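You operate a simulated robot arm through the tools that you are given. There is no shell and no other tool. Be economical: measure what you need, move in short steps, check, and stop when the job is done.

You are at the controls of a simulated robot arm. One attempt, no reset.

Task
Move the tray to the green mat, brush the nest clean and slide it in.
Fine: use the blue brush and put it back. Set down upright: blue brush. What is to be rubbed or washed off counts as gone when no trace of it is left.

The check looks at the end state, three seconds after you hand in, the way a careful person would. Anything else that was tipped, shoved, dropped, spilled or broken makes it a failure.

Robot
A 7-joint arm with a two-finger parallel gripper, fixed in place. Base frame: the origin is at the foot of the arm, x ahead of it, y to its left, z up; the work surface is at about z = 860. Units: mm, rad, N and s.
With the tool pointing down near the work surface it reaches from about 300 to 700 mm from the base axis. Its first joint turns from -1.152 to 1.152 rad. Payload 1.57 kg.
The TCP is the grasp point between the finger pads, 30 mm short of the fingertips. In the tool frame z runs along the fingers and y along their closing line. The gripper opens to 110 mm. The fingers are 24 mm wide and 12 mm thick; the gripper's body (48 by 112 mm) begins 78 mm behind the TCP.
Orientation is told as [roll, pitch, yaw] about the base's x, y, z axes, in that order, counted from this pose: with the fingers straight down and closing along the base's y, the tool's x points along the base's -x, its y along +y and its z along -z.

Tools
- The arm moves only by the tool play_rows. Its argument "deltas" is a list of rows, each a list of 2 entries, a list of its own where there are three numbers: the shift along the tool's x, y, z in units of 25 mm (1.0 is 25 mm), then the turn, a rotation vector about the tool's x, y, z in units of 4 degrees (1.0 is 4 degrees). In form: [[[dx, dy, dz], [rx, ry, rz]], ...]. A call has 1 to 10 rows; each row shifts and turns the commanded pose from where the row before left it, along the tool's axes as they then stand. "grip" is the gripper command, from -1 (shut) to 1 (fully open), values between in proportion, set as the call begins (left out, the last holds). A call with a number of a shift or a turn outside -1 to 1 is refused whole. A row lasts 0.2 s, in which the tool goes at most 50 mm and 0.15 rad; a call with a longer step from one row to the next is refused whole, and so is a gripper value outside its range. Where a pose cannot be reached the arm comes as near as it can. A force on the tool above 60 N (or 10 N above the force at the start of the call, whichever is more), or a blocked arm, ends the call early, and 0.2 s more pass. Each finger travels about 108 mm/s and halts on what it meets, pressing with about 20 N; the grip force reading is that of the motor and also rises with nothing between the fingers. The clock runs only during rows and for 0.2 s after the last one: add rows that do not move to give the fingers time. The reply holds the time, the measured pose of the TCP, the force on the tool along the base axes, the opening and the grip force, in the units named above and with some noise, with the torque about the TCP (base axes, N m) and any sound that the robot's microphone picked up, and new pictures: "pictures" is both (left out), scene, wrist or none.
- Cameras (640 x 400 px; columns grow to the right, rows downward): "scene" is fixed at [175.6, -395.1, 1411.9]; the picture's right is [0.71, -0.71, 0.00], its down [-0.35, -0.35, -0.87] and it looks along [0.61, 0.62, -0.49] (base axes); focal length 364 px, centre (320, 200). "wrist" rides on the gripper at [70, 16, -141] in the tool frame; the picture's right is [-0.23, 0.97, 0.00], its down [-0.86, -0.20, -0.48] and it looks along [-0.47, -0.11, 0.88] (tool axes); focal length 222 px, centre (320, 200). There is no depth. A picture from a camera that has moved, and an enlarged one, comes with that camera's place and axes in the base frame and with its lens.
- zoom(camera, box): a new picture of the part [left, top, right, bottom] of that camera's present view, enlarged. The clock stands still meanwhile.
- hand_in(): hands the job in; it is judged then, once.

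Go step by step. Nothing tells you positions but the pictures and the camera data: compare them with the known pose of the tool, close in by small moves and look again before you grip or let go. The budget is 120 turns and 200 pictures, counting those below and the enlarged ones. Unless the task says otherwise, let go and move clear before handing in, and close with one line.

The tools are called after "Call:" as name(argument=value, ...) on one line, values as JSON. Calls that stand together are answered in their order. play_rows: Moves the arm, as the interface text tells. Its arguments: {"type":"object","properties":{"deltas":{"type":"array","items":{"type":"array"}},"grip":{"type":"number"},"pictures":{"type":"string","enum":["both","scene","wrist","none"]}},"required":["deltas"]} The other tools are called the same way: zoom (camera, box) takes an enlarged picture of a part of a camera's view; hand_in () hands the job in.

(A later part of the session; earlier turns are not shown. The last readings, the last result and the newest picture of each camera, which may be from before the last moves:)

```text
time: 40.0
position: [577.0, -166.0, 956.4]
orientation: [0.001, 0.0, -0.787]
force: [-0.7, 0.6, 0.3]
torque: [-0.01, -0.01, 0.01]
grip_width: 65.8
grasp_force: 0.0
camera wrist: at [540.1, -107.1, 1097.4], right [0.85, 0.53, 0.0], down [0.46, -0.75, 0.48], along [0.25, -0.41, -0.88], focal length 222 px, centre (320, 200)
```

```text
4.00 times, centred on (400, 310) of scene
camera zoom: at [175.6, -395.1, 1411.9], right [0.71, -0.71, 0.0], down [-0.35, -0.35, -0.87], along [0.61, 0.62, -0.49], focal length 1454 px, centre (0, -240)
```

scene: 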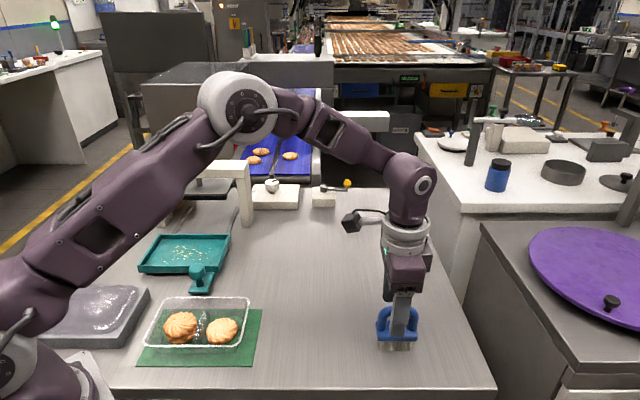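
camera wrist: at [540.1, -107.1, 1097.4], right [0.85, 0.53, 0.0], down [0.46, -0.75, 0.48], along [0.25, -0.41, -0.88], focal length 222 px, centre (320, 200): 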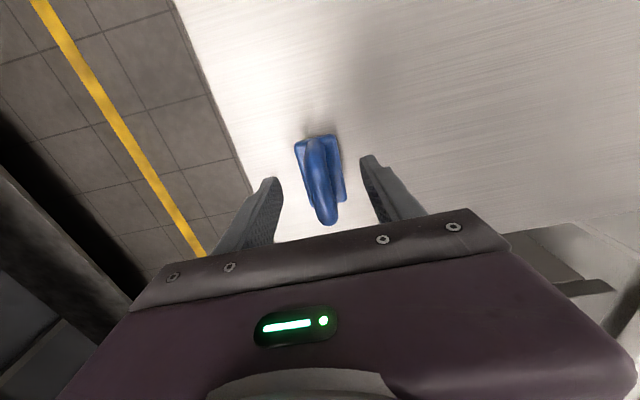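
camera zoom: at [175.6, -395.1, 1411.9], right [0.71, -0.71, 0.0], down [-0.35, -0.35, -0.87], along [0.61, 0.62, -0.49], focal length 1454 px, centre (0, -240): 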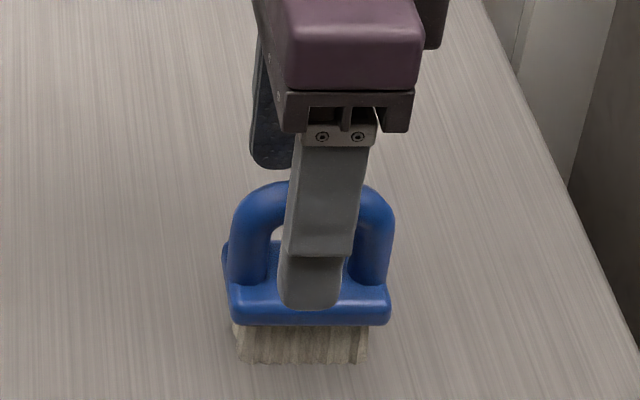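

Call:
play_rows(deltas=[[[0, 0.03, 0.35], [0, 0, 0]], [[0, 0, 0], [0, 0, 0]]], pictures="none")

Call:
play_rows(deltas=[[[0, 0, 0], [0, 0, 0]], [[0, 0, 0], [0, 0, 0]], [[0, 0, 0], [0, 0, 0]], [[0, 0, 0], [0, 0, 0]]], grip=-1, pictures="none")

Call:
zoom(camera="scene", box=[340, 260, 460, 360])

```text
time: 40.6
position: [579.6, -166.1, 947.1]
orientation: [0.0, 0.0, -0.785]
force: [-0.7, 0.3, -0.4]
torque: [0.0, 0.0, 0.0]
grip_width: 66.0
grasp_force: 0.0
```

```text
time: 41.6
position: [578.1, -166.4, 947.9]
orientation: [0.0, -0.001, -0.785]
force: [-0.2, -0.6, 0.0]
torque: [-0.02, -0.05, -0.01]
grip_width: 17.1
grasp_force: 20.2
```

```text
4.00 times, centred on (400, 310) of scene
camera zoom: at [175.6, -395.1, 1411.9], right [0.71, -0.71, 0.0], down [-0.35, -0.35, -0.87], along [0.61, 0.62, -0.49], focal length 1454 px, centre (0, -240)
```

zoom: 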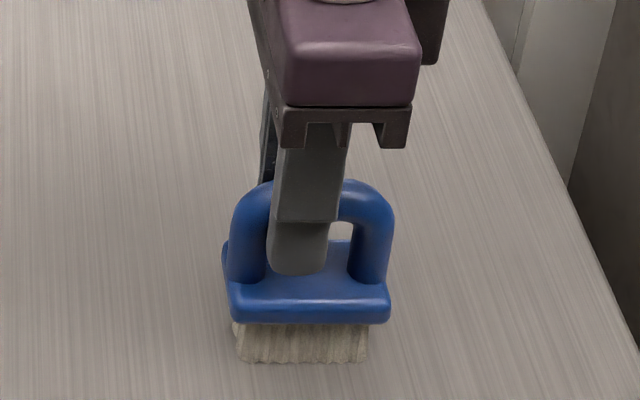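

Brush gripped (17 mm). Home pose noted: (578.5, −166.2, 947.5). Lifting and carrying it toward the nest.

Call:
play_rows(deltas=[[[0, 0, -0.4], [0, 0, 0]], [[0, 0, -0.8], [0, 0, 0]], [[0, 0, -1], [0, 0, 0]], [[0, 0, -1], [0, 0, 0]], [[0, 0, -0.8], [0, 0, 0]], [[1, 0, 0], [0, 0, 0]], [[1, 0, 0], [0, 0, 0]], [[1, 0, 0], [0, 0, 0]], [[1, 0, 0], [0, 0, 0]], [[1, 0, 0], [0, 0, 0]]], pictures="none")

Call:
play_rows(deltas=[[[1, 0, 0], [0, 0, 0]], [[1, 0.5, 0], [0, 0, 0]], [[1, 1, 0], [0, 0, 0]], [[1, 1, 0], [0, 0, 0]], [[1, 1, 0], [0, 0, 0]], [[1, 1, 0], [0, 0, 0]], [[1, 1, 0], [0, 0, 0]], [[0.5, 1, 0], [0, 0, 0]], [[0, 0.5, 0], [0, 0, 0]], [[0, 0, 0], [0, 0, 0]]], pictures="both")

Call:
zoom(camera="scene", box=[120, 180, 280, 300])

```text
time: 43.8
position: [489.6, -79.1, 1047.6]
orientation: [-0.001, -0.002, -0.785]
force: [0.6, 0.4, -1.0]
torque: [0.01, 0.02, 0.02]
grip_width: 17.2
grasp_force: 19.9
```

```text
time: 46.0
position: [481.1, 176.6, 1048.0]
orientation: [0.0, 0.001, -0.785]
force: [0.1, -0.3, -1.3]
torque: [0.02, -0.02, -0.01]
grip_width: 17.1
grasp_force: 20.1
camera wrist: at [443.2, 236.9, 1189.0], right [0.85, 0.53, 0.0], down [0.46, -0.75, 0.48], along [0.25, -0.41, -0.88], focal length 222 px, centre (320, 200)
```

scene: 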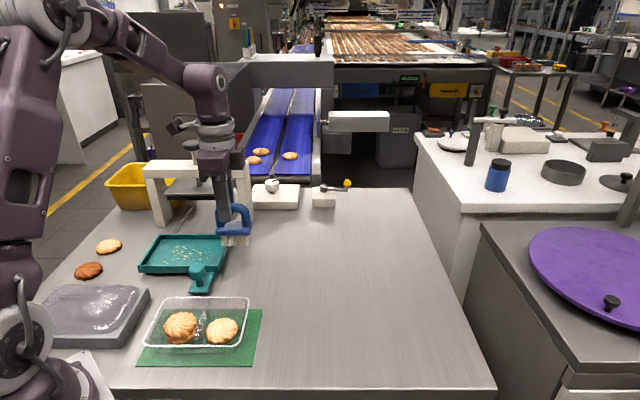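
wrist: 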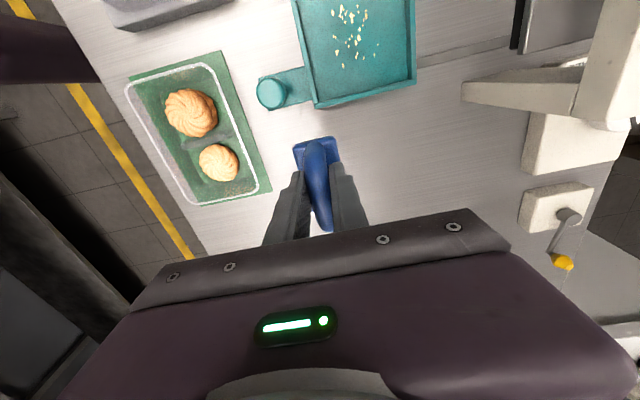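

```text
3.33 times, centred on (200, 240) of scene
camera zoom: at [175.6, -395.1, 1411.9], right [0.71, -0.71, 0.0], down [-0.35, -0.35, -0.87], along [0.61, 0.62, -0.49], focal length 1212 px, centre (720, 67)
```

zoom: 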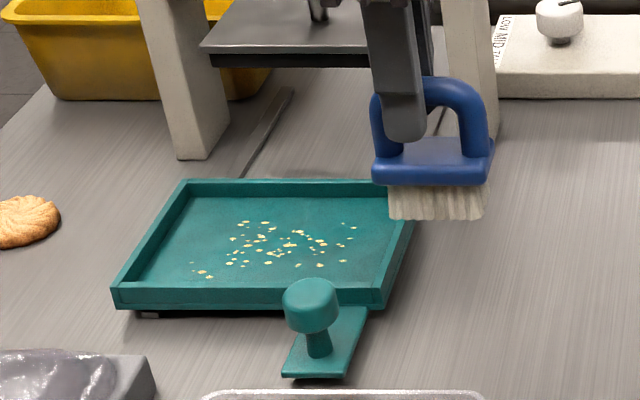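

Nest floor is near z≈878, inner span about s 6–166, w 473–588; crumbs lie mid-floor. Moving brush above the middle and then lowering to feel contact.

Call:
play_rows(deltas=[[[1, 0.6, 0], [0, 0, 0]], [[1, 0.5, 0], [0, 0, 0]], [[1, 0.5, 0], [0, 0, 0]], [[1, 0.5, 0], [0, 0, 0]], [[1, 0.5, 0], [0, 0, 0]], [[0.36, 0, 0], [0, 0, 0]], [[0, 0, 1], [0, 0, 0]], [[0, 0, 1], [0, 0, 0]], [[0, 0, 0.6], [0, 0, 0]], [[0, 0, 0], [0, 0, 0]]], pictures="wrist")

Call:
zoom(camera="scene", box=[120, 180, 280, 300])

```text
time: 48.2
position: [433.4, 317.9, 983.3]
orientation: [0.002, 0.0, -0.785]
force: [0.9, 0.2, -1.5]
torque: [0.0, 0.03, -0.02]
grip_width: 17.1
grasp_force: 20.3
camera wrist: at [394.9, 377.8, 1125.1], right [0.85, 0.53, 0.0], down [0.46, -0.75, 0.48], along [0.25, -0.41, -0.88], focal length 222 px, centre (320, 200)
```

wrist: 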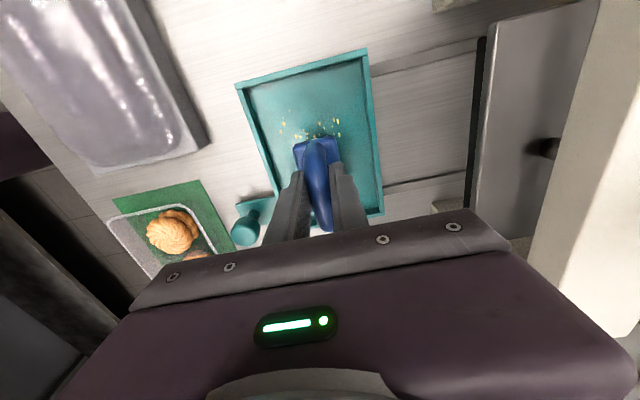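

```text
3.33 times, centred on (200, 240) of scene
camera zoom: at [175.6, -395.1, 1411.9], right [0.71, -0.71, 0.0], down [-0.35, -0.35, -0.87], along [0.61, 0.62, -0.49], focal length 1212 px, centre (720, 67)
```

zoom: 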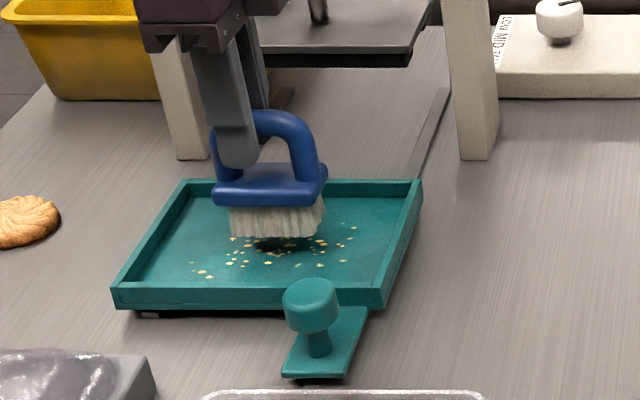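

Call:
play_rows(deltas=[[[0, 0, 0.5], [0, 0, 0]], [[0, 0, 0], [0, 0, 0]]], pictures="none")

Call:
play_rows(deltas=[[[0, 0, 0.1], [0, 0, 0]], [[0, 0, 0], [0, 0, 0]]], pictures="none")

Call:
play_rows(deltas=[[[0, 0, 0.1], [0, 0, 0]], [[0, 0, 0], [0, 0, 0]]], pictures="none")

```text
time: 48.8
position: [432.5, 317.4, 969.5]
orientation: [-0.001, 0.0, -0.785]
force: [0.5, -0.3, -2.0]
torque: [0.02, 0.02, -0.02]
grip_width: 17.4
grasp_force: 19.9
```

```text
time: 49.4
position: [433.6, 317.7, 966.3]
orientation: [0.0, 0.001, -0.786]
force: [-0.4, 0.2, -1.2]
torque: [0.02, -0.02, 0.01]
grip_width: 17.2
grasp_force: 19.9
```

```text
time: 50.0
position: [431.7, 317.6, 964.6]
orientation: [0.001, 0.0, -0.786]
force: [-1.1, -0.1, -1.6]
torque: [0.04, -0.01, 0.02]
grip_width: 17.3
grasp_force: 19.6
```

Call:
play_rows(deltas=[[[0, 0, 0.08], [0, 0, 0]], [[0, 0, 0], [0, 0, 0]]], pictures="none")

Call:
zoom(camera="scene", box=[130, 200, 250, 290])

```text
time: 50.6
position: [433.2, 318.8, 964.1]
orientation: [0.001, -0.001, -0.784]
force: [-1.3, -1.4, 9.2]
torque: [-0.02, -0.1, 0.0]
grip_width: 17.3
grasp_force: 19.7
```

```text
4.44 times, centred on (190, 245) of scene
camera zoom: at [175.4, -395.2, 1411.9], right [0.71, -0.71, 0.0], down [-0.35, -0.35, -0.87], along [0.61, 0.62, -0.49], focal length 1616 px, centre (898, 0)
```

zoom: 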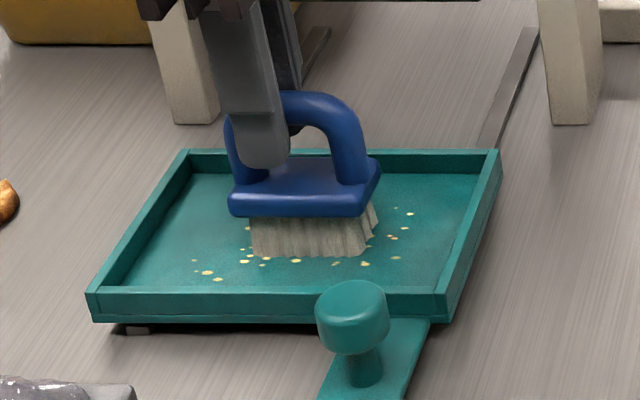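

Contact at z≈963.5 with 9 N. Stroking along the nest's long axis, first in the middle lane.

Call:
play_rows(deltas=[[[-0.4, 0, 0], [0, 0, 0]], [[-0.4, 0, 0], [0, 0, 0]], [[-0.4, 0, 0], [0, 0, 0]], [[0.5, 0, 0], [0, 0, 0]], [[0.5, 0, 0], [0, 0, 0]], [[0.5, 0, 0], [0, 0, 0]], [[0.5, 0, 0], [0, 0, 0]], [[0.4, 0, 0], [0, 0, 0]], [[0.3, 0, 0], [0, 0, 0]], [[0, 0, 0], [0, 0, 0]]], pictures="none")

Call:
zoom(camera="scene", box=[130, 200, 250, 290])

```text
time: 52.8
position: [406.8, 344.7, 963.0]
orientation: [-0.001, 0.0, -0.785]
force: [3.6, -3.4, 12.7]
torque: [-0.11, -0.09, 0.03]
grip_width: 16.9
grasp_force: 20.3
```

```text
4.44 times, centred on (190, 245) of scene
camera zoom: at [175.5, -395.3, 1411.8], right [0.71, -0.71, 0.0], down [-0.35, -0.35, -0.87], along [0.61, 0.62, -0.49], focal length 1616 px, centre (898, 0)
```

zoom: 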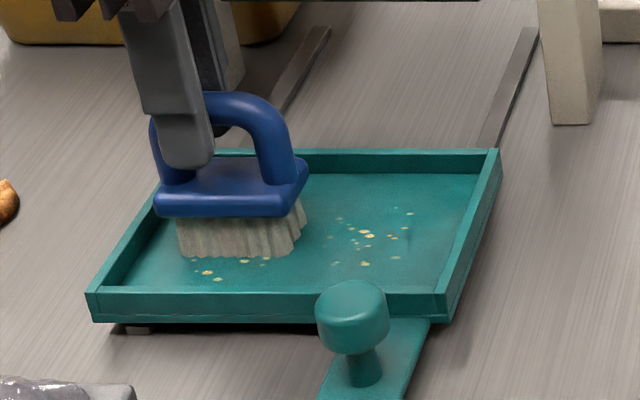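

Crumbs are being wiped progressively. More strokes in the middle lane, then shift lanes.

Call:
play_rows(deltas=[[[-0.5, 0, 0], [0, 0, 0]], [[-0.5, 0, 0], [0, 0, 0]], [[-0.5, 0, 0], [0, 0, 0]], [[-0.5, 0, 0], [0, 0, 0]], [[-0.5, 0, 0], [0, 0, 0]], [[-0.3, 0, 0], [0, 0, 0]], [[0.5, 0, 0], [0, 0, 0]], [[0.5, 0, 0], [0, 0, 0]], [[0.5, 0, 0], [0, 0, 0]], [[0.5, 0, 0], [0, 0, 0]]], pictures="none")

Call:
play_rows(deltas=[[[0.5, 0, 0], [0, 0, 0]], [[0.4, -0.4, 0], [0, 0, 0]], [[0, -0.4, 0], [0, 0, 0]], [[-0.5, 0, 0], [0, 0, 0]], [[-0.5, 0, 0], [0, 0, 0]], [[-0.5, 0, 0], [0, 0, 0]], [[-0.5, 0, 0], [0, 0, 0]], [[-0.5, 0, 0], [0, 0, 0]], [[-0.3, 0, 0], [0, 0, 0]], [[0, 0, 0], [0, 0, 0]]], pictures="none")

Call:
zoom(camera="scene", box=[130, 200, 250, 290])

```text
time: 55.0
position: [421.3, 331.3, 963.3]
orientation: [-0.001, -0.002, -0.784]
force: [0.4, -0.1, -1.7]
torque: [0.03, 0.0, -0.04]
grip_width: 17.2
grasp_force: 20.0
```

```text
time: 57.2
position: [440.3, 283.9, 962.8]
orientation: [0.0, 0.0, -0.783]
force: [0.0, 0.4, 2.9]
torque: [0.02, 0.05, 0.02]
grip_width: 17.1
grasp_force: 20.4
```

```text
4.44 times, centred on (190, 245) of scene
camera zoom: at [175.5, -395.1, 1411.9], right [0.71, -0.71, 0.0], down [-0.35, -0.35, -0.87], along [0.61, 0.62, -0.49], focal length 1616 px, centre (898, 0)
```

zoom: 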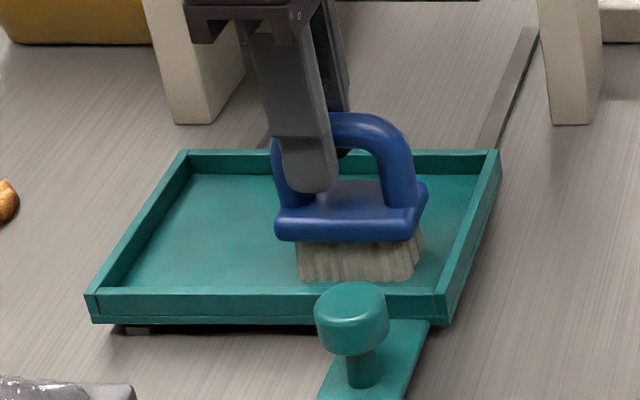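

Almost all gone. Sweep the front lane back, then the rear lane.

Call:
play_rows(deltas=[[[0.5, 0, 0.04], [0, 0, 0]], [[0.5, 0, 0], [0, 0, 0]], [[0.5, 0, 0], [0, 0, 0]], [[0.5, 0, 0], [0, 0, 0]], [[0.5, 0, 0], [0, 0, 0]], [[0.3, 0, 0], [0, 0, 0]], [[0, 0.5, 0], [0, 0, 0]], [[0, 0.5, 0], [0, 0, 0]], [[0, 0.5, 0], [0, 0, 0]], [[0, 0.2, 0], [0, 0, 0]]], pictures="none")

Call:
play_rows(deltas=[[[-0.5, 0, 0], [0, 0, 0]], [[-0.5, 0, 0], [0, 0, 0]], [[-0.5, 0, 0], [0, 0, 0]], [[-0.5, 0, 0], [0, 0, 0]], [[-0.5, 0, 0], [0, 0, 0]], [[-0.3, 0, 0], [0, 0, 0]], [[0, -0.4, 0], [0, 0, 0]], [[0.5, 0, 0], [0, 0, 0]], [[0.5, 0, 0], [0, 0, 0]], [[0.5, 0, 0], [0, 0, 0]]], pictures="none")

Call:
play_rows(deltas=[[[0, 0, -0.5], [0, 0, 0]], [[0, 0, -1], [0, 0, 0]], [[-1, 0, -1], [0, 0, 0]], [[-1, 0, -1], [0, 0, 0]], [[-1, 0, 0], [0, 0, 0]], [[-1, 0, 0], [0, 0, 0]], [[-1, -1, 0], [0, 0, 0]], [[-1, 0, 0], [0, 0, 0]], [[0, 0, 0], [0, 0, 0]]], pictures="both")

Call:
zoom(camera="scene", box=[130, 200, 250, 290])

```text
time: 59.4
position: [420.0, 362.6, 962.6]
orientation: [0.0, -0.001, -0.786]
force: [-0.6, 0.4, 1.0]
torque: [0.11, 0.09, 0.05]
grip_width: 17.0
grasp_force: 19.8
```

```text
time: 61.6
position: [437.8, 333.2, 962.9]
orientation: [0.001, 0.0, -0.786]
force: [0.0, 0.3, -0.4]
torque: [-0.01, 0.0, 0.01]
grip_width: 17.3
grasp_force: 19.7
```

```text
time: 63.6
position: [524.4, 207.1, 1050.2]
orientation: [0.0, 0.002, -0.784]
force: [-1.4, 0.4, -0.5]
torque: [0.03, 0.01, 0.03]
grip_width: 17.0
grasp_force: 20.2
camera wrist: at [487.2, 268.5, 1191.3], right [0.85, 0.53, 0.0], down [0.46, -0.75, 0.48], along [0.25, -0.41, -0.88], focal length 222 px, centre (320, 200)
```

scene: 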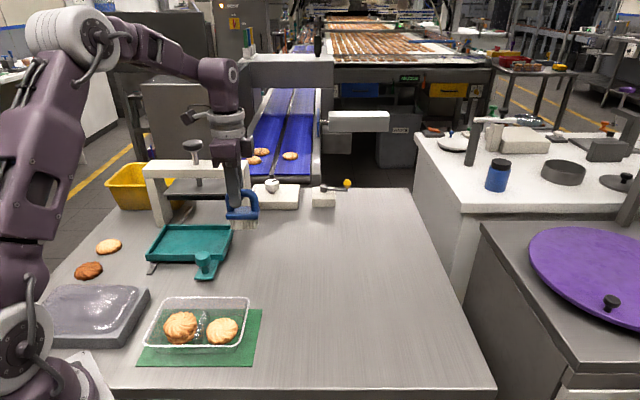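
wrist: 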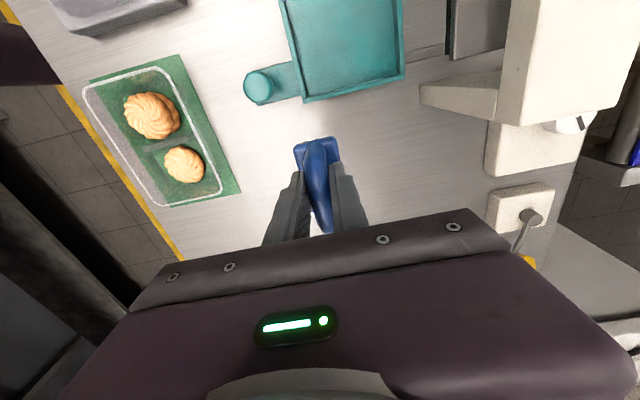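

```text
4.44 times, centred on (190, 245) of scene
camera zoom: at [175.6, -395.1, 1411.9], right [0.71, -0.71, 0.0], down [-0.35, -0.35, -0.87], along [0.61, 0.62, -0.49], focal length 1616 px, centre (898, 0)
```

zoom: 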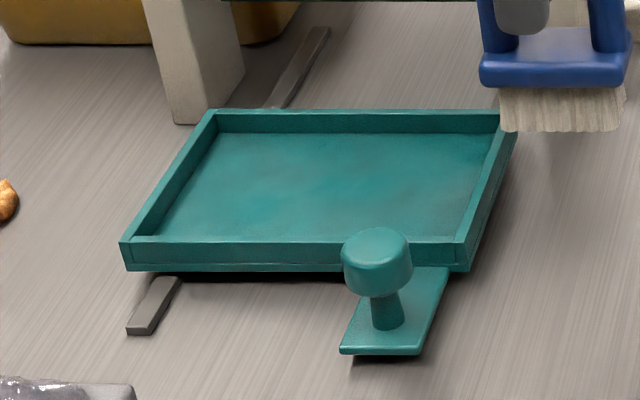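

The nest looks clean (and slid in a little along its rail, which is its intended direction). A closer look for any traces.

Call:
zoom(camera="scene", box=[150, 218, 235, 260])

Call:
zoom(camera="wrist", box=[270, 0, 420, 110])

```text
7.53 times, centred on (192, 239) of scene
camera zoom: at [175.6, -395.1, 1411.9], right [0.71, -0.71, 0.0], down [-0.35, -0.35, -0.87], along [0.61, 0.62, -0.49], focal length 2738 px, centre (1280, -94)
```

zoom: 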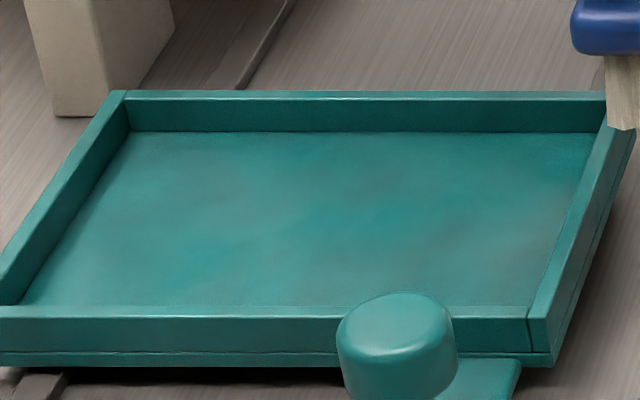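

```text
3.64 times, centred on (345, 55) of wrist
camera zoom: at [487.2, 268.5, 1191.3], right [0.85, 0.53, 0.0], down [0.46, -0.75, 0.48], along [0.25, -0.41, -0.88], focal length 808 px, centre (229, 727)
```

zoom: 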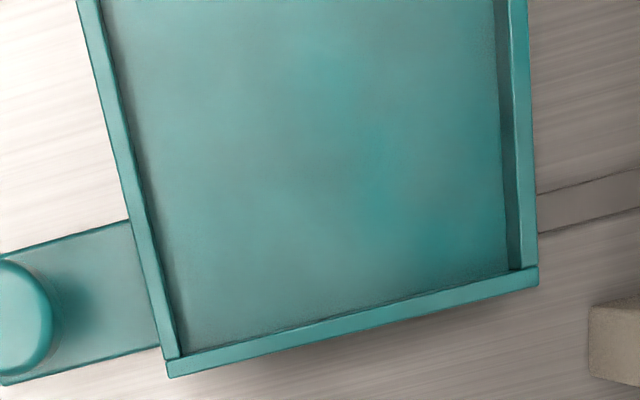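

No crumbs remain, but the floor shading is slightly mottled; to be safe I'll brush the whole floor again with firm contact.

Call:
play_rows(deltas=[[[1, 0.5, 0], [0, 0, 0]], [[1, 0.1, 0], [0, 0, 0]], [[1, 0, 0], [0, 0, 0]], [[1, 0, 0], [0, 0, 0]], [[0.5, 0, 0], [0, 0, 0]], [[0, 0, 1], [0, 0, 0]], [[0, 0, 1], [0, 0, 0]], [[0, 0, 0.8], [0, 0, 0]], [[0, 0, 0.5], [0, 0, 0]], [[0, 0, 0], [0, 0, 0]]], pictures="none")

Call:
zoom(camera="scene", box=[130, 190, 250, 280])

```text
time: 65.8
position: [456.3, 298.5, 965.8]
orientation: [-0.001, -0.001, -0.785]
force: [1.2, -0.6, 1.7]
torque: [-0.02, 0.02, 0.02]
grip_width: 17.1
grasp_force: 20.3
```

```text
4.44 times, centred on (190, 235) of scene
camera zoom: at [175.6, -395.1, 1411.9], right [0.71, -0.71, 0.0], down [-0.35, -0.35, -0.87], along [0.61, 0.62, -0.49], focal length 1616 px, centre (898, 44)
```

zoom: 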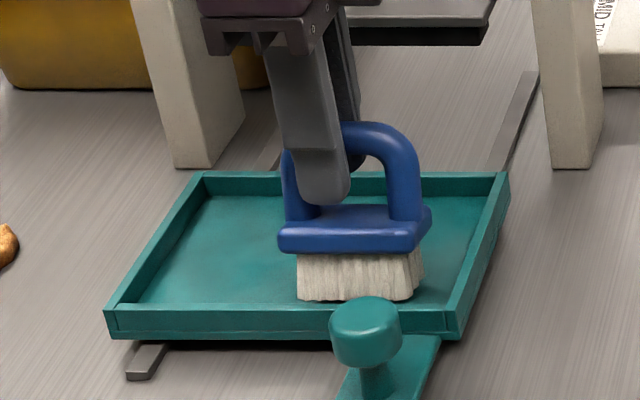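

Call:
play_rows(deltas=[[[0, 0.2, 0.1], [0, 0, 0]], [[0, 0, 0.1], [0, 0, 0]], [[0, 0, 0.05], [0, 0, 0]], [[0, 0, 0], [0, 0, 0]]], pictures="none")

Call:
zoom(camera="scene", box=[130, 190, 250, 280])

```text
time: 66.8
position: [459.2, 302.9, 962.0]
orientation: [0.004, 0.0, -0.783]
force: [-1.7, 2.5, 17.6]
torque: [0.05, 0.01, 0.02]
grip_width: 17.2
grasp_force: 19.7
```

```text
4.44 times, centred on (190, 235) of scene
camera zoom: at [175.3, -395.2, 1411.9], right [0.71, -0.71, 0.0], down [-0.35, -0.35, -0.87], along [0.61, 0.62, -0.49], focal length 1616 px, centre (898, 44)
```

zoom: 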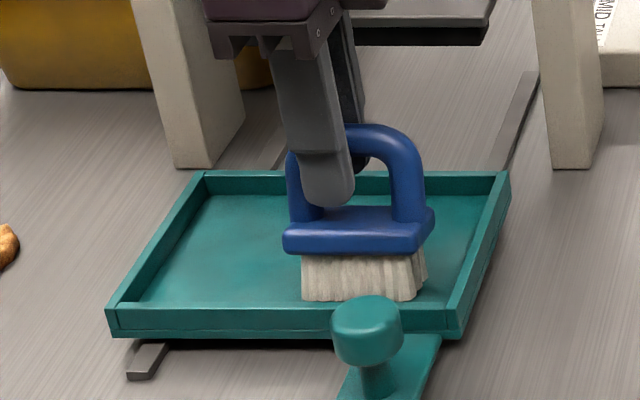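

Firm contact. Sweeping lane by lane, lifting between lanes so the nest isn't dragged.

Call:
play_rows(deltas=[[[-0.3, 0, 0], [0, 0, 0]], [[0.5, 0, 0], [0, 0, 0]], [[0.5, 0, 0], [0, 0, 0]], [[0.5, 0, 0], [0, 0, 0]], [[0.5, 0, 0], [0, 0, 0]], [[0.5, 0, 0], [0, 0, 0]], [[0.6, 0, 0], [0, 0, 0]], [[0, 0, -0.4], [0, 0, 0]], [[0, 0.8, 0], [0, 0, 0]], [[0, 0, 0.4], [0, 0, 0]]], pictures="none")

Call:
play_rows(deltas=[[[-0.5, 0, 0], [0, 0, 0]], [[-0.5, 0, 0], [0, 0, 0]], [[-0.5, 0, 0], [0, 0, 0]], [[-0.5, 0, 0], [0, 0, 0]], [[-0.5, 0, 0], [0, 0, 0]], [[-0.6, 0, 0], [0, 0, 0]], [[0, 0, -0.4], [0, 0, 0]], [[0, 0.7, 0], [0, 0, 0]], [[0, 0, 0.42], [0, 0, 0]], [[0, 0, 0], [0, 0, 0]]], pictures="none")

Call:
zoom(camera="scene", box=[130, 190, 250, 280])

```text
time: 69.0
position: [424.0, 366.1, 960.4]
orientation: [0.001, 0.001, -0.786]
force: [0.4, -0.2, 0.8]
torque: [0.05, 0.01, -0.02]
grip_width: 17.1
grasp_force: 20.5
```

```text
time: 71.2
position: [491.0, 323.2, 960.6]
orientation: [0.004, 0.0, -0.785]
force: [0.0, -0.8, 7.4]
torque: [-0.02, 0.01, 0.0]
grip_width: 17.2
grasp_force: 19.8
```

```text
4.44 times, centred on (190, 235) of scene
camera zoom: at [175.5, -395.2, 1411.9], right [0.71, -0.71, 0.0], down [-0.35, -0.35, -0.87], along [0.61, 0.62, -0.49], focal length 1616 px, centre (898, 44)
```

zoom: 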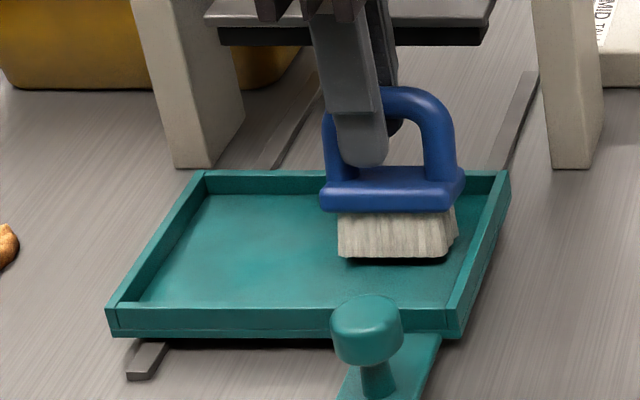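

Call:
play_rows(deltas=[[[0.5, 0, 0.03], [0, 0, 0]], [[0.5, 0, 0], [0, 0, 0]], [[0.5, 0, 0], [0, 0, 0]], [[0.5, 0, 0], [0, 0, 0]], [[0.5, 0, 0], [0, 0, 0]], [[0.6, 0, 0], [0, 0, 0]], [[0, 0, -0.4], [0, 0, 0]], [[0, 0.4, 0], [0, 0, 0]], [[0, 0, 0.4], [0, 0, 0]], [[0, 0, 0], [0, 0, 0]]], pictures="none")

Call:
play_rows(deltas=[[[-0.5, 0, 0], [0, 0, 0]], [[-0.5, 0, 0], [0, 0, 0]], [[-0.5, 0, 0], [0, 0, 0]], [[-0.5, 0, 0], [0, 0, 0]], [[-0.5, 0, 0], [0, 0, 0]], [[-0.6, 0, 0], [0, 0, 0]], [[0, 0, -0.5], [0, 0, 0]], [[0, -0.5, -1], [0, 0, 0]], [[-0.5, -1, -1], [0, 0, 0]], [[-1, 0, -1], [0, 0, 0]]], pictures="none")

Call:
play_rows(deltas=[[[-1, 0, 0], [0, 0, 0]], [[-1, 0, 0], [0, 0, 0]], [[-1, 0, 0], [0, 0, 0]], [[-1, -1, 0], [0, 0, 0]], [[-1, -1, 0], [0, 0, 0]], [[-1, -1, 0], [0, 0, 0]], [[0, 0, 0], [0, 0, 0]]], pictures="scene")

Call:
zoom(camera="scene", box=[130, 210, 250, 290])

```text
time: 73.4
position: [442.5, 386.1, 958.6]
orientation: [0.0, -0.001, -0.784]
force: [-1.1, 0.1, 4.3]
torque: [0.12, 0.14, 0.03]
grip_width: 17.3
grasp_force: 20.0
```

```text
time: 75.6
position: [497.0, 277.0, 1048.5]
orientation: [0.001, 0.001, -0.782]
force: [-0.1, -0.5, -0.6]
torque: [0.04, 0.03, 0.02]
grip_width: 17.2
grasp_force: 20.2
```

```text
time: 77.2
position: [551.9, 117.1, 1049.5]
orientation: [0.0, -0.001, -0.785]
force: [-0.5, 0.7, -1.5]
torque: [0.03, 0.03, -0.01]
grip_width: 17.4
grasp_force: 19.7
```

scene: 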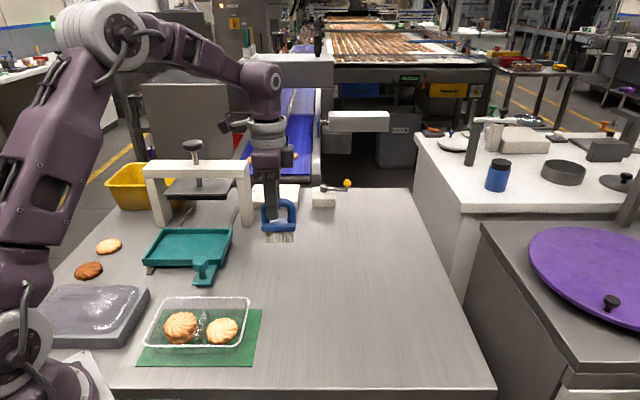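

```text
5.00 times, centred on (190, 250) of scene
camera zoom: at [175.6, -395.1, 1411.9], right [0.71, -0.71, 0.0], down [-0.35, -0.35, -0.87], along [0.61, 0.62, -0.49], focal length 1818 px, centre (970, -50)
```

zoom: 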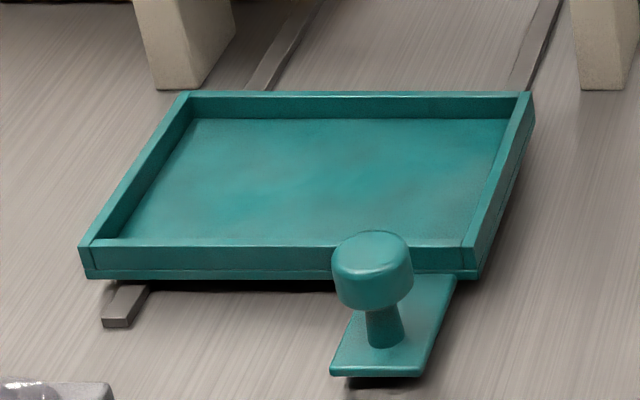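

Same mottling after rebrushing, so it's just the surface; the nest is clean. Returning the brush to its original spot.

Call:
play_rows(deltas=[[[-1, -0.8, 0], [0, 0, 0]], [[-1, -0.8, 0], [0, 0, 0]], [[-1, -0.8, 0], [0, 0, 0]], [[-1, -0.8, 0], [0, 0, 0]], [[-1, -0.8, 0], [0, 0, 0]], [[-1, -0.8, 0], [0, 0, 0]], [[-1, -0.8, 0], [0, 0, 0]], [[-1, -0.8, 0], [0, 0, 0]], [[-0.77, -0.86, 0], [0, 0, 0]], [[0, 0, 0], [0, 0, 0]]], pictures="none")

Call:
play_rows(deltas=[[[0, 0, 1], [0, 0, 0]], [[0, 0, 1], [0, 0, 0]], [[0, 0, 1], [0, 0, 0]], [[0, 0, 0.7], [0, 0, 0]], [[0, 0, 0], [0, 0, 0]]], pictures="scene")

Call:
zoom(camera="scene", box=[340, 260, 460, 360])

```text
time: 79.4
position: [579.0, -164.5, 1047.4]
orientation: [-0.001, -0.001, -0.785]
force: [-0.4, 0.0, -0.5]
torque: [0.0, 0.01, 0.01]
grip_width: 17.2
grasp_force: 19.9
```

```text
time: 80.6
position: [578.1, -164.3, 953.7]
orientation: [-0.001, 0.0, -0.784]
force: [0.2, 0.5, -2.0]
torque: [0.01, 0.03, 0.0]
grip_width: 17.2
grasp_force: 19.9
```

scene: 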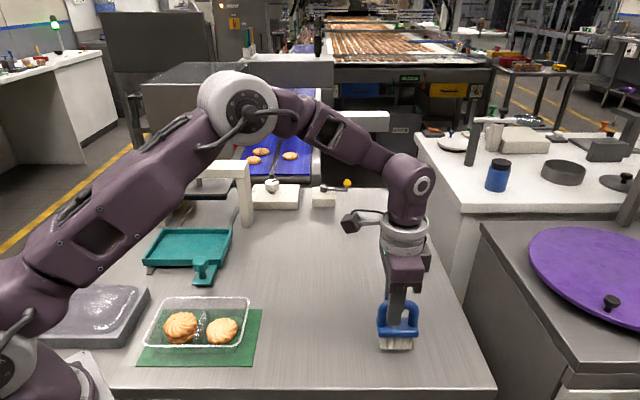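

```text
4.00 times, centred on (400, 310) of scene
camera zoom: at [175.6, -395.1, 1411.9], right [0.71, -0.71, 0.0], down [-0.35, -0.35, -0.87], along [0.61, 0.62, -0.49], focal length 1454 px, centre (0, -240)
```

zoom: 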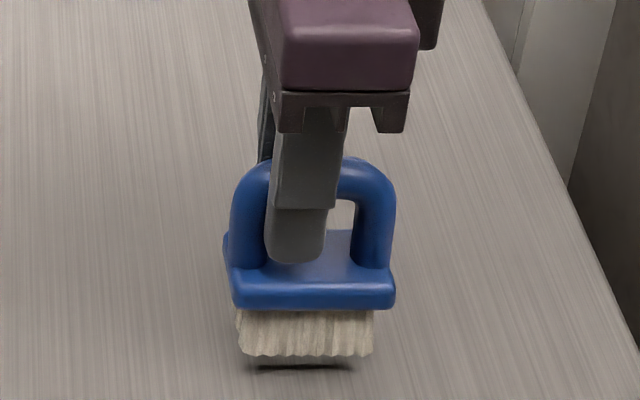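

Call:
play_rows(deltas=[[[0, 0, 0.2], [0, 0, 0]], [[0, 0, 0], [0, 0, 0]]], pictures="none")

Call:
play_rows(deltas=[[[0, 0, 0.1], [0, 0, 0]], [[0, 0, 0], [0, 0, 0]]], pictures="none")

Call:
play_rows(deltas=[[[0, 0, 0.06], [0, 0, 0]], [[0, 0, 0], [0, 0, 0]]], pictures="none")

Call:
zoom(camera="scene", box=[340, 260, 460, 360])

```text
time: 81.2
position: [578.4, -164.7, 949.3]
orientation: [0.0, 0.002, -0.784]
force: [-0.2, -0.3, -0.8]
torque: [0.01, 0.04, -0.01]
grip_width: 17.1
grasp_force: 20.0
```

```text
time: 81.8
position: [577.9, -165.0, 947.5]
orientation: [0.0, 0.0, -0.782]
force: [-0.4, -0.3, -1.3]
torque: [0.01, 0.0, -0.05]
grip_width: 17.0
grasp_force: 19.9
```

```text
time: 82.4
position: [577.6, -166.1, 944.9]
orientation: [0.001, 0.001, -0.785]
force: [-0.4, 0.1, -1.2]
torque: [0.01, -0.04, 0.05]
grip_width: 17.4
grasp_force: 20.0
```

```text
4.00 times, centred on (400, 310) of scene
camera zoom: at [175.6, -395.1, 1411.9], right [0.71, -0.71, 0.0], down [-0.35, -0.35, -0.87], along [0.61, 0.62, -0.49], focal length 1454 px, centre (0, -240)
```

zoom: 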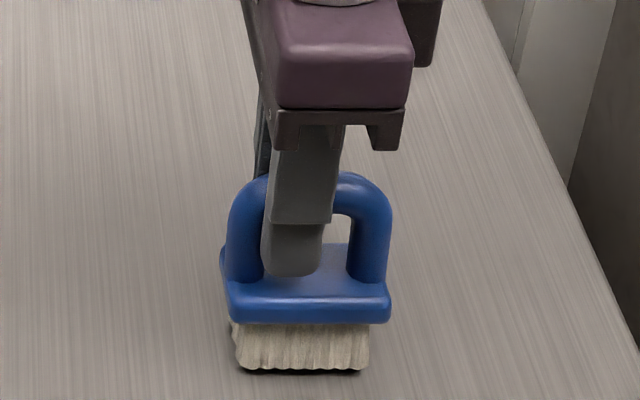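

The brush has tilted a few degrees in the grip; pressing it gently onto the table should square it up.

Call:
play_rows(deltas=[[[0, 0, 0.06], [0, 0, 0]], [[0, 0, 0], [0, 0, 0]]], pictures="none")

Call:
play_rows(deltas=[[[0, 0, 0.06], [0, 0, 0]], [[0, 0, 0], [0, 0, 0]]], pictures="none")

Call:
zoom(camera="scene", box=[340, 260, 460, 360])

```text
time: 83.0
position: [577.9, -164.0, 944.1]
orientation: [-0.002, 0.001, -0.785]
force: [-0.4, 1.0, -1.3]
torque: [0.02, -0.02, 0.0]
grip_width: 17.0
grasp_force: 20.3
```

```text
time: 83.6
position: [578.3, -165.0, 944.4]
orientation: [-0.001, -0.001, -0.785]
force: [-2.0, -0.1, 7.5]
torque: [0.18, 0.11, -0.01]
grip_width: 17.3
grasp_force: 20.1
```

```text
4.00 times, centred on (400, 310) of scene
camera zoom: at [175.4, -395.1, 1411.9], right [0.71, -0.71, 0.0], down [-0.35, -0.35, -0.87], along [0.61, 0.62, -0.49], focal length 1454 px, centre (0, -240)
```

zoom: 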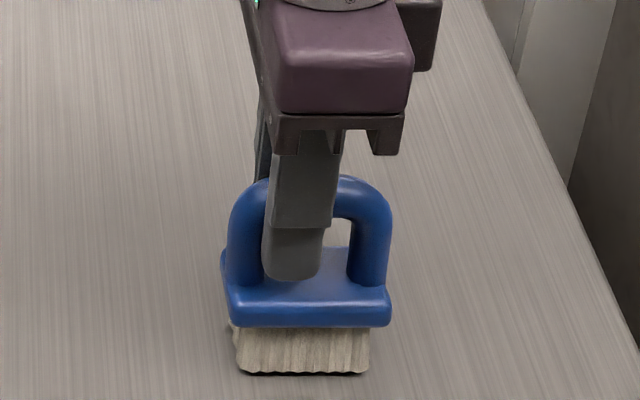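

Call:
play_rows(deltas=[[[0, 0, 0.06], [0, 0, 0]], [[0, 0, 0], [0, 0, 0]]], pictures="none")

Call:
play_rows(deltas=[[[0, 0, 0], [0, 0, 0]], [[0, 0, 0], [0, 0, 0]], [[0, 0, 0], [0, 0, 0]]], grip=-0.5, pictures="none")

Call:
zoom(camera="scene", box=[340, 260, 460, 360])

```text
time: 84.2
position: [577.6, -165.9, 942.0]
orientation: [0.001, -0.003, -0.786]
force: [-1.2, -2.3, 22.6]
torque: [-0.09, -0.08, 0.01]
grip_width: 17.4
grasp_force: 20.6
```

```text
time: 85.0
position: [578.2, -164.9, 940.6]
orientation: [-0.001, 0.001, -0.786]
force: [-0.2, 0.7, 0.7]
torque: [0.01, -0.02, -0.01]
grip_width: 27.8
grasp_force: 0.2
```

```text
4.00 times, centred on (400, 310) of scene
camera zoom: at [175.6, -395.1, 1411.9], right [0.71, -0.71, 0.0], down [-0.35, -0.35, -0.87], along [0.61, 0.62, -0.49], focal length 1454 px, centre (0, -240)
```

zoom: 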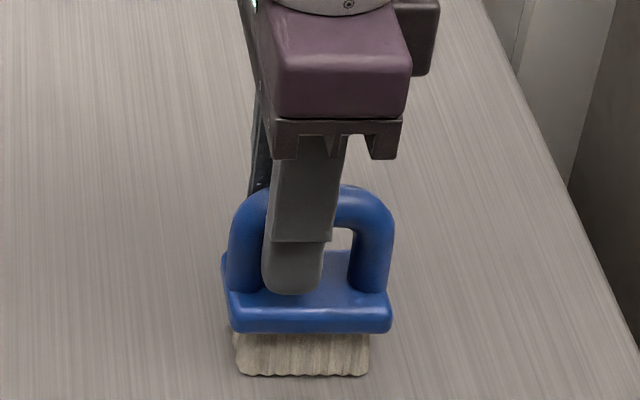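

The brush stands flat, within about 7 mm of where it was. Opening and rising clear.

Call:
play_rows(deltas=[[[0, 0, 0], [0, 0, 0]], [[0, 0, 0], [0, 0, 0]], [[0, 0, -0.4], [0, 0, 0]], [[0, 0, -0.8], [0, 0, 0]], [[0, 0, -1], [0, 0, 0]], [[0, 0, -1], [0, 0, 0]], [[0, 0, -1], [0, 0, 0]], [[0, 0, -1], [0, 0, 0]], [[1, 0, 0], [0, 0, 0]], [[1, 0, 0], [0, 0, 0]]], grip=0, pictures="scene")

Call:
zoom(camera="scene", box=[340, 280, 460, 370])

```text
time: 87.2
position: [542.2, -126.5, 1070.6]
orientation: [-0.001, -0.001, -0.785]
force: [0.4, 0.6, 0.2]
torque: [-0.03, -0.01, -0.03]
grip_width: 55.2
grasp_force: 0.1
```

scene: 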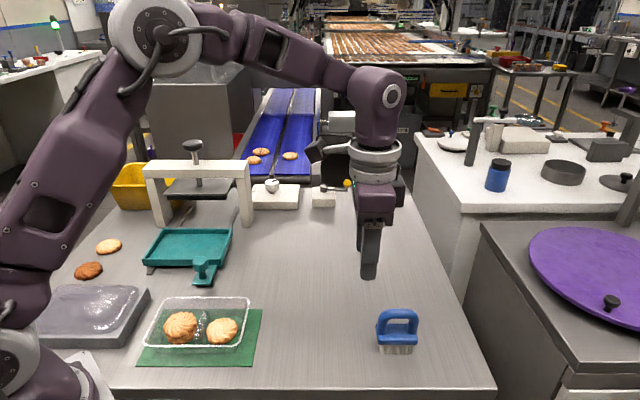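

```text
4.44 times, centred on (400, 325) of scene
camera zoom: at [175.6, -395.1, 1411.9], right [0.71, -0.71, 0.0], down [-0.35, -0.35, -0.87], along [0.61, 0.62, -0.49], focal length 1616 px, centre (-36, -356)
```

zoom: 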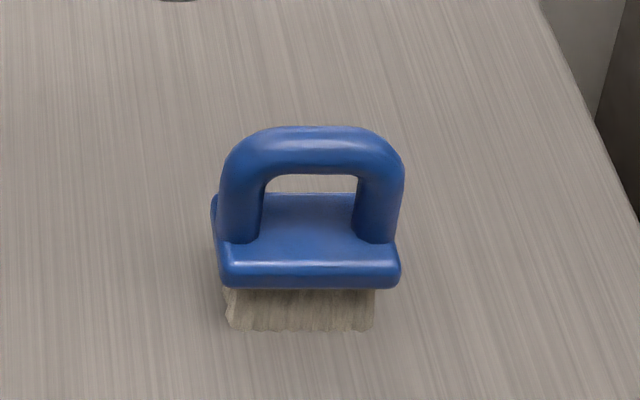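

Brush is upright and free. Next: close the fingers and move in front of the nest's knob (about s 144, w 459) to push the nest in.

Call:
play_rows(deltas=[[[1, 0, 0], [0, 0, 0]], [[1, 0, 0], [0, 0, 0]], [[1, 0, 0], [0, 0, 0]], [[1, 0.5, 0], [0, 0, 0]], [[1, 0.5, 0], [0, 0, 0]], [[1, 0.5, 0], [0, 0, 0]], [[1, 0.5, 0], [0, 0, 0]], [[1, 0.5, 0], [0, 0, 0]], [[1, 0.5, 0], [0, 0, 0]], [[1, 0.5, 0], [0, 0, 0]]], grip=-1, pictures="none")

Call:
play_rows(deltas=[[[1, 0.5, 0], [0, 0, 0]], [[1, 0.5, 0], [0, 0, 0]], [[1, 0.3, 0], [0, 0, 0]], [[0.15, 0, 0], [0, 0, 0]], [[0, 0, 1], [0, 0, 0]], [[0, 0, 1], [0, 0, 0]], [[0, 0, 1], [0, 0, 0]], [[0, 0, 1], [0, 0, 0]], [[0, 0, 0], [0, 0, 0]]], pictures="both")

Call:
zoom(camera="scene", box=[130, 180, 270, 300])

```text
time: 89.4
position: [429.1, 109.9, 1071.7]
orientation: [0.0, -0.001, -0.785]
force: [-0.6, 0.5, 0.4]
torque: [0.03, -0.03, 0.02]
grip_width: 0.0
grasp_force: 19.5
```

```text
time: 91.4
position: [395.0, 186.5, 971.2]
orientation: [0.001, 0.001, -0.785]
force: [1.6, 0.0, 0.7]
torque: [-0.04, -0.01, -0.01]
grip_width: 0.1
grasp_force: 19.9
camera wrist: at [357.4, 247.6, 1112.0], right [0.85, 0.53, 0.0], down [0.46, -0.75, 0.48], along [0.25, -0.41, -0.88], focal length 222 px, centre (320, 200)
```

scene: 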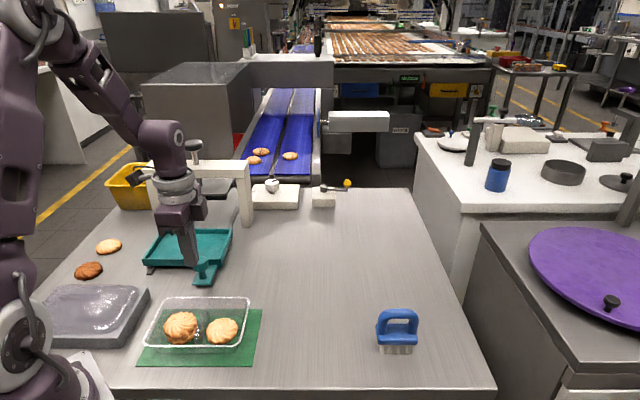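
wrist: 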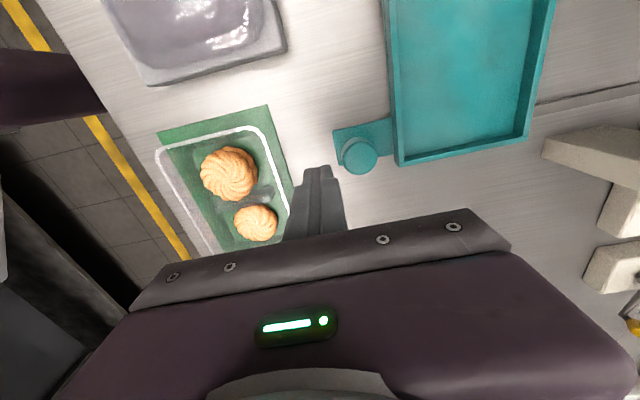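

```text
3.33 times, centred on (200, 240) of scene
camera zoom: at [175.6, -395.1, 1411.9], right [0.71, -0.71, 0.0], down [-0.35, -0.35, -0.87], along [0.61, 0.62, -0.49], focal length 1212 px, centre (720, 67)
```

zoom: 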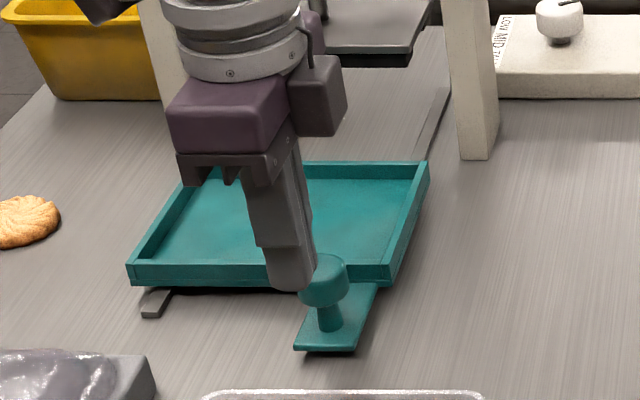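

Knob is about 36 mm ahead of the fingers. Align and lower in front of it.

Call:
play_rows(deltas=[[[0.18, -0.2, 0], [0, 0, 0]], [[0, 0, 0.7], [0, 0, 0]], [[0, 0, 0.7], [0, 0, 0]], [[0, 0, 0.6], [0, 0, 0]], [[0, 0, 0], [0, 0, 0]]], pictures="wrist")

Call:
zoom(camera="scene", box=[130, 180, 270, 300])

```text
time: 92.6
position: [387.9, 187.3, 921.5]
orientation: [0.0, -0.001, -0.783]
force: [1.1, 0.4, 0.5]
torque: [-0.01, 0.02, 0.01]
grip_width: 0.1
grasp_force: 19.6
camera wrist: at [350.5, 247.3, 1062.9], right [0.85, 0.53, 0.0], down [0.46, -0.75, 0.48], along [0.25, -0.41, -0.88], focal length 222 px, centre (320, 200)
```

wrist: 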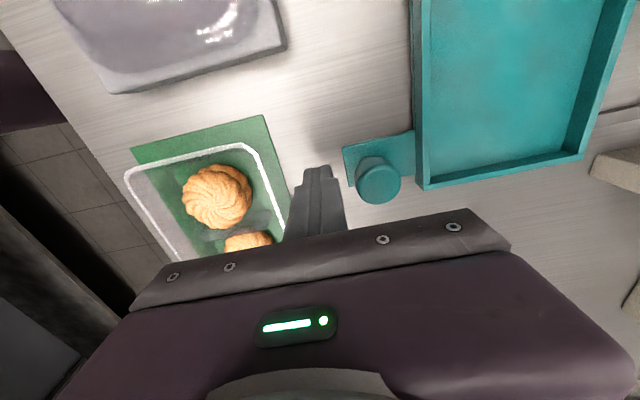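

```text
3.33 times, centred on (200, 240) of scene
camera zoom: at [175.6, -395.1, 1411.9], right [0.71, -0.71, 0.0], down [-0.35, -0.35, -0.87], along [0.61, 0.62, -0.49], focal length 1212 px, centre (720, 67)
```

zoom: 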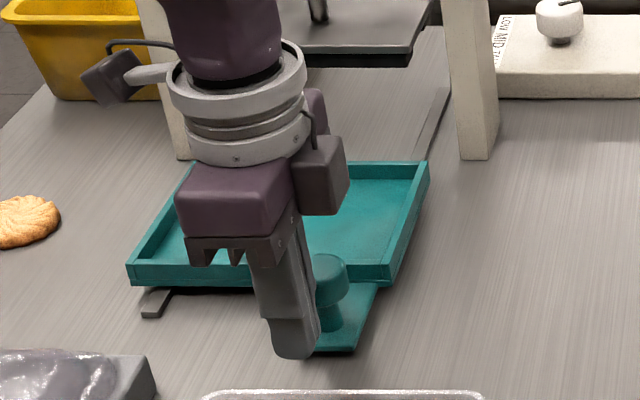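

Scene view suggests the knob is slightly to the right of the fingers; shift ~9 mm and push gently in.

Call:
play_rows(deltas=[[[-0.36, 0, 0], [0, 0, 0]], [[0, 0.3, 0], [0, 0, 0]], [[0, 0.3, 0], [0, 0, 0]], [[0, 0.3, 0], [0, 0, 0]], [[0, 0.3, 0], [0, 0, 0]], [[0, 0, 0], [0, 0, 0]]], pictures="none")

Call:
zoom(camera="scene", box=[130, 180, 270, 300])

```text
time: 94.0
position: [414.7, 203.5, 921.0]
orientation: [0.0, -0.001, -0.784]
force: [-0.4, -0.7, -1.2]
torque: [-0.01, -0.01, -0.01]
grip_width: 0.0
grasp_force: 19.7
```

```text
3.33 times, centred on (200, 240) of scene
camera zoom: at [175.6, -395.1, 1411.9], right [0.71, -0.71, 0.0], down [-0.35, -0.35, -0.87], along [0.61, 0.62, -0.49], focal length 1212 px, centre (720, 67)
```

zoom: 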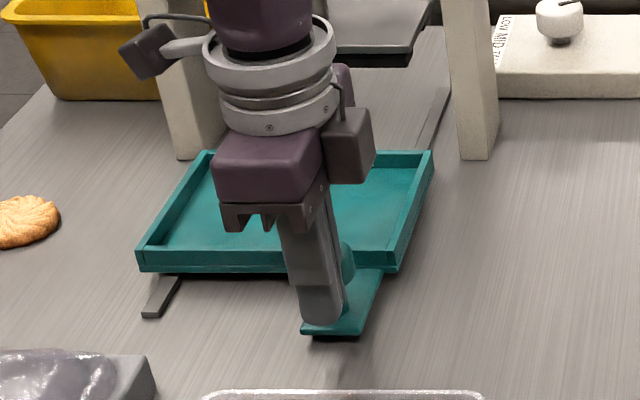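

Call:
play_rows(deltas=[[[0, -0.2, 0], [0, 0, 0]], [[-0.25, 0, 0], [0, 0, 0]], [[0, 0.3, 0], [0, 0, 0]], [[0, 0.4, 0], [0, 0, 0]], [[0, 0.4, 0], [0, 0, 0]], [[0, 0.4, 0], [0, 0, 0]], [[0, 0.3, 0], [0, 0, 0]], [[0, 0, 0], [0, 0, 0]]], pictures="scene")

Call:
zoom(camera="scene", box=[130, 160, 270, 290])

```text
time: 95.8
position: [450.1, 225.9, 920.6]
orientation: [0.0, 0.0, -0.785]
force: [-0.4, 0.2, 1.0]
torque: [-0.01, 0.0, 0.03]
grip_width: 0.1
grasp_force: 19.7
```

scene: 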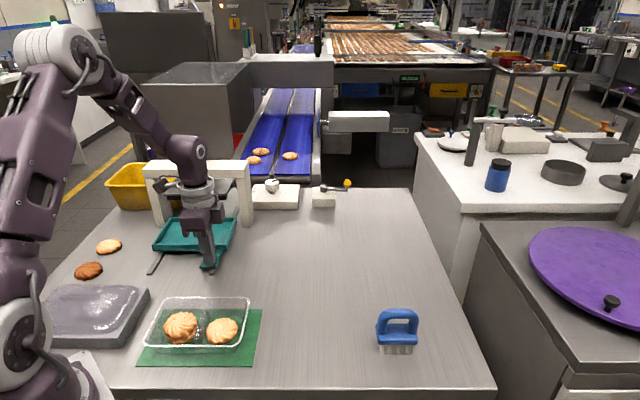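

```text
3.08 times, centred on (200, 225) of scene
camera zoom: at [175.6, -395.1, 1411.9], right [0.71, -0.71, 0.0], down [-0.35, -0.35, -0.87], along [0.61, 0.62, -0.49], focal length 1119 px, centre (689, 123)
```

zoom: 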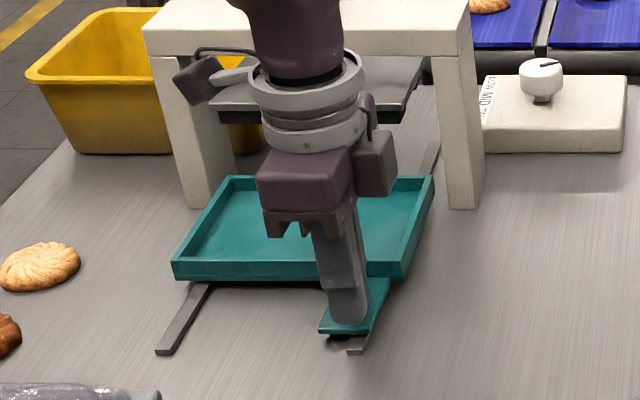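

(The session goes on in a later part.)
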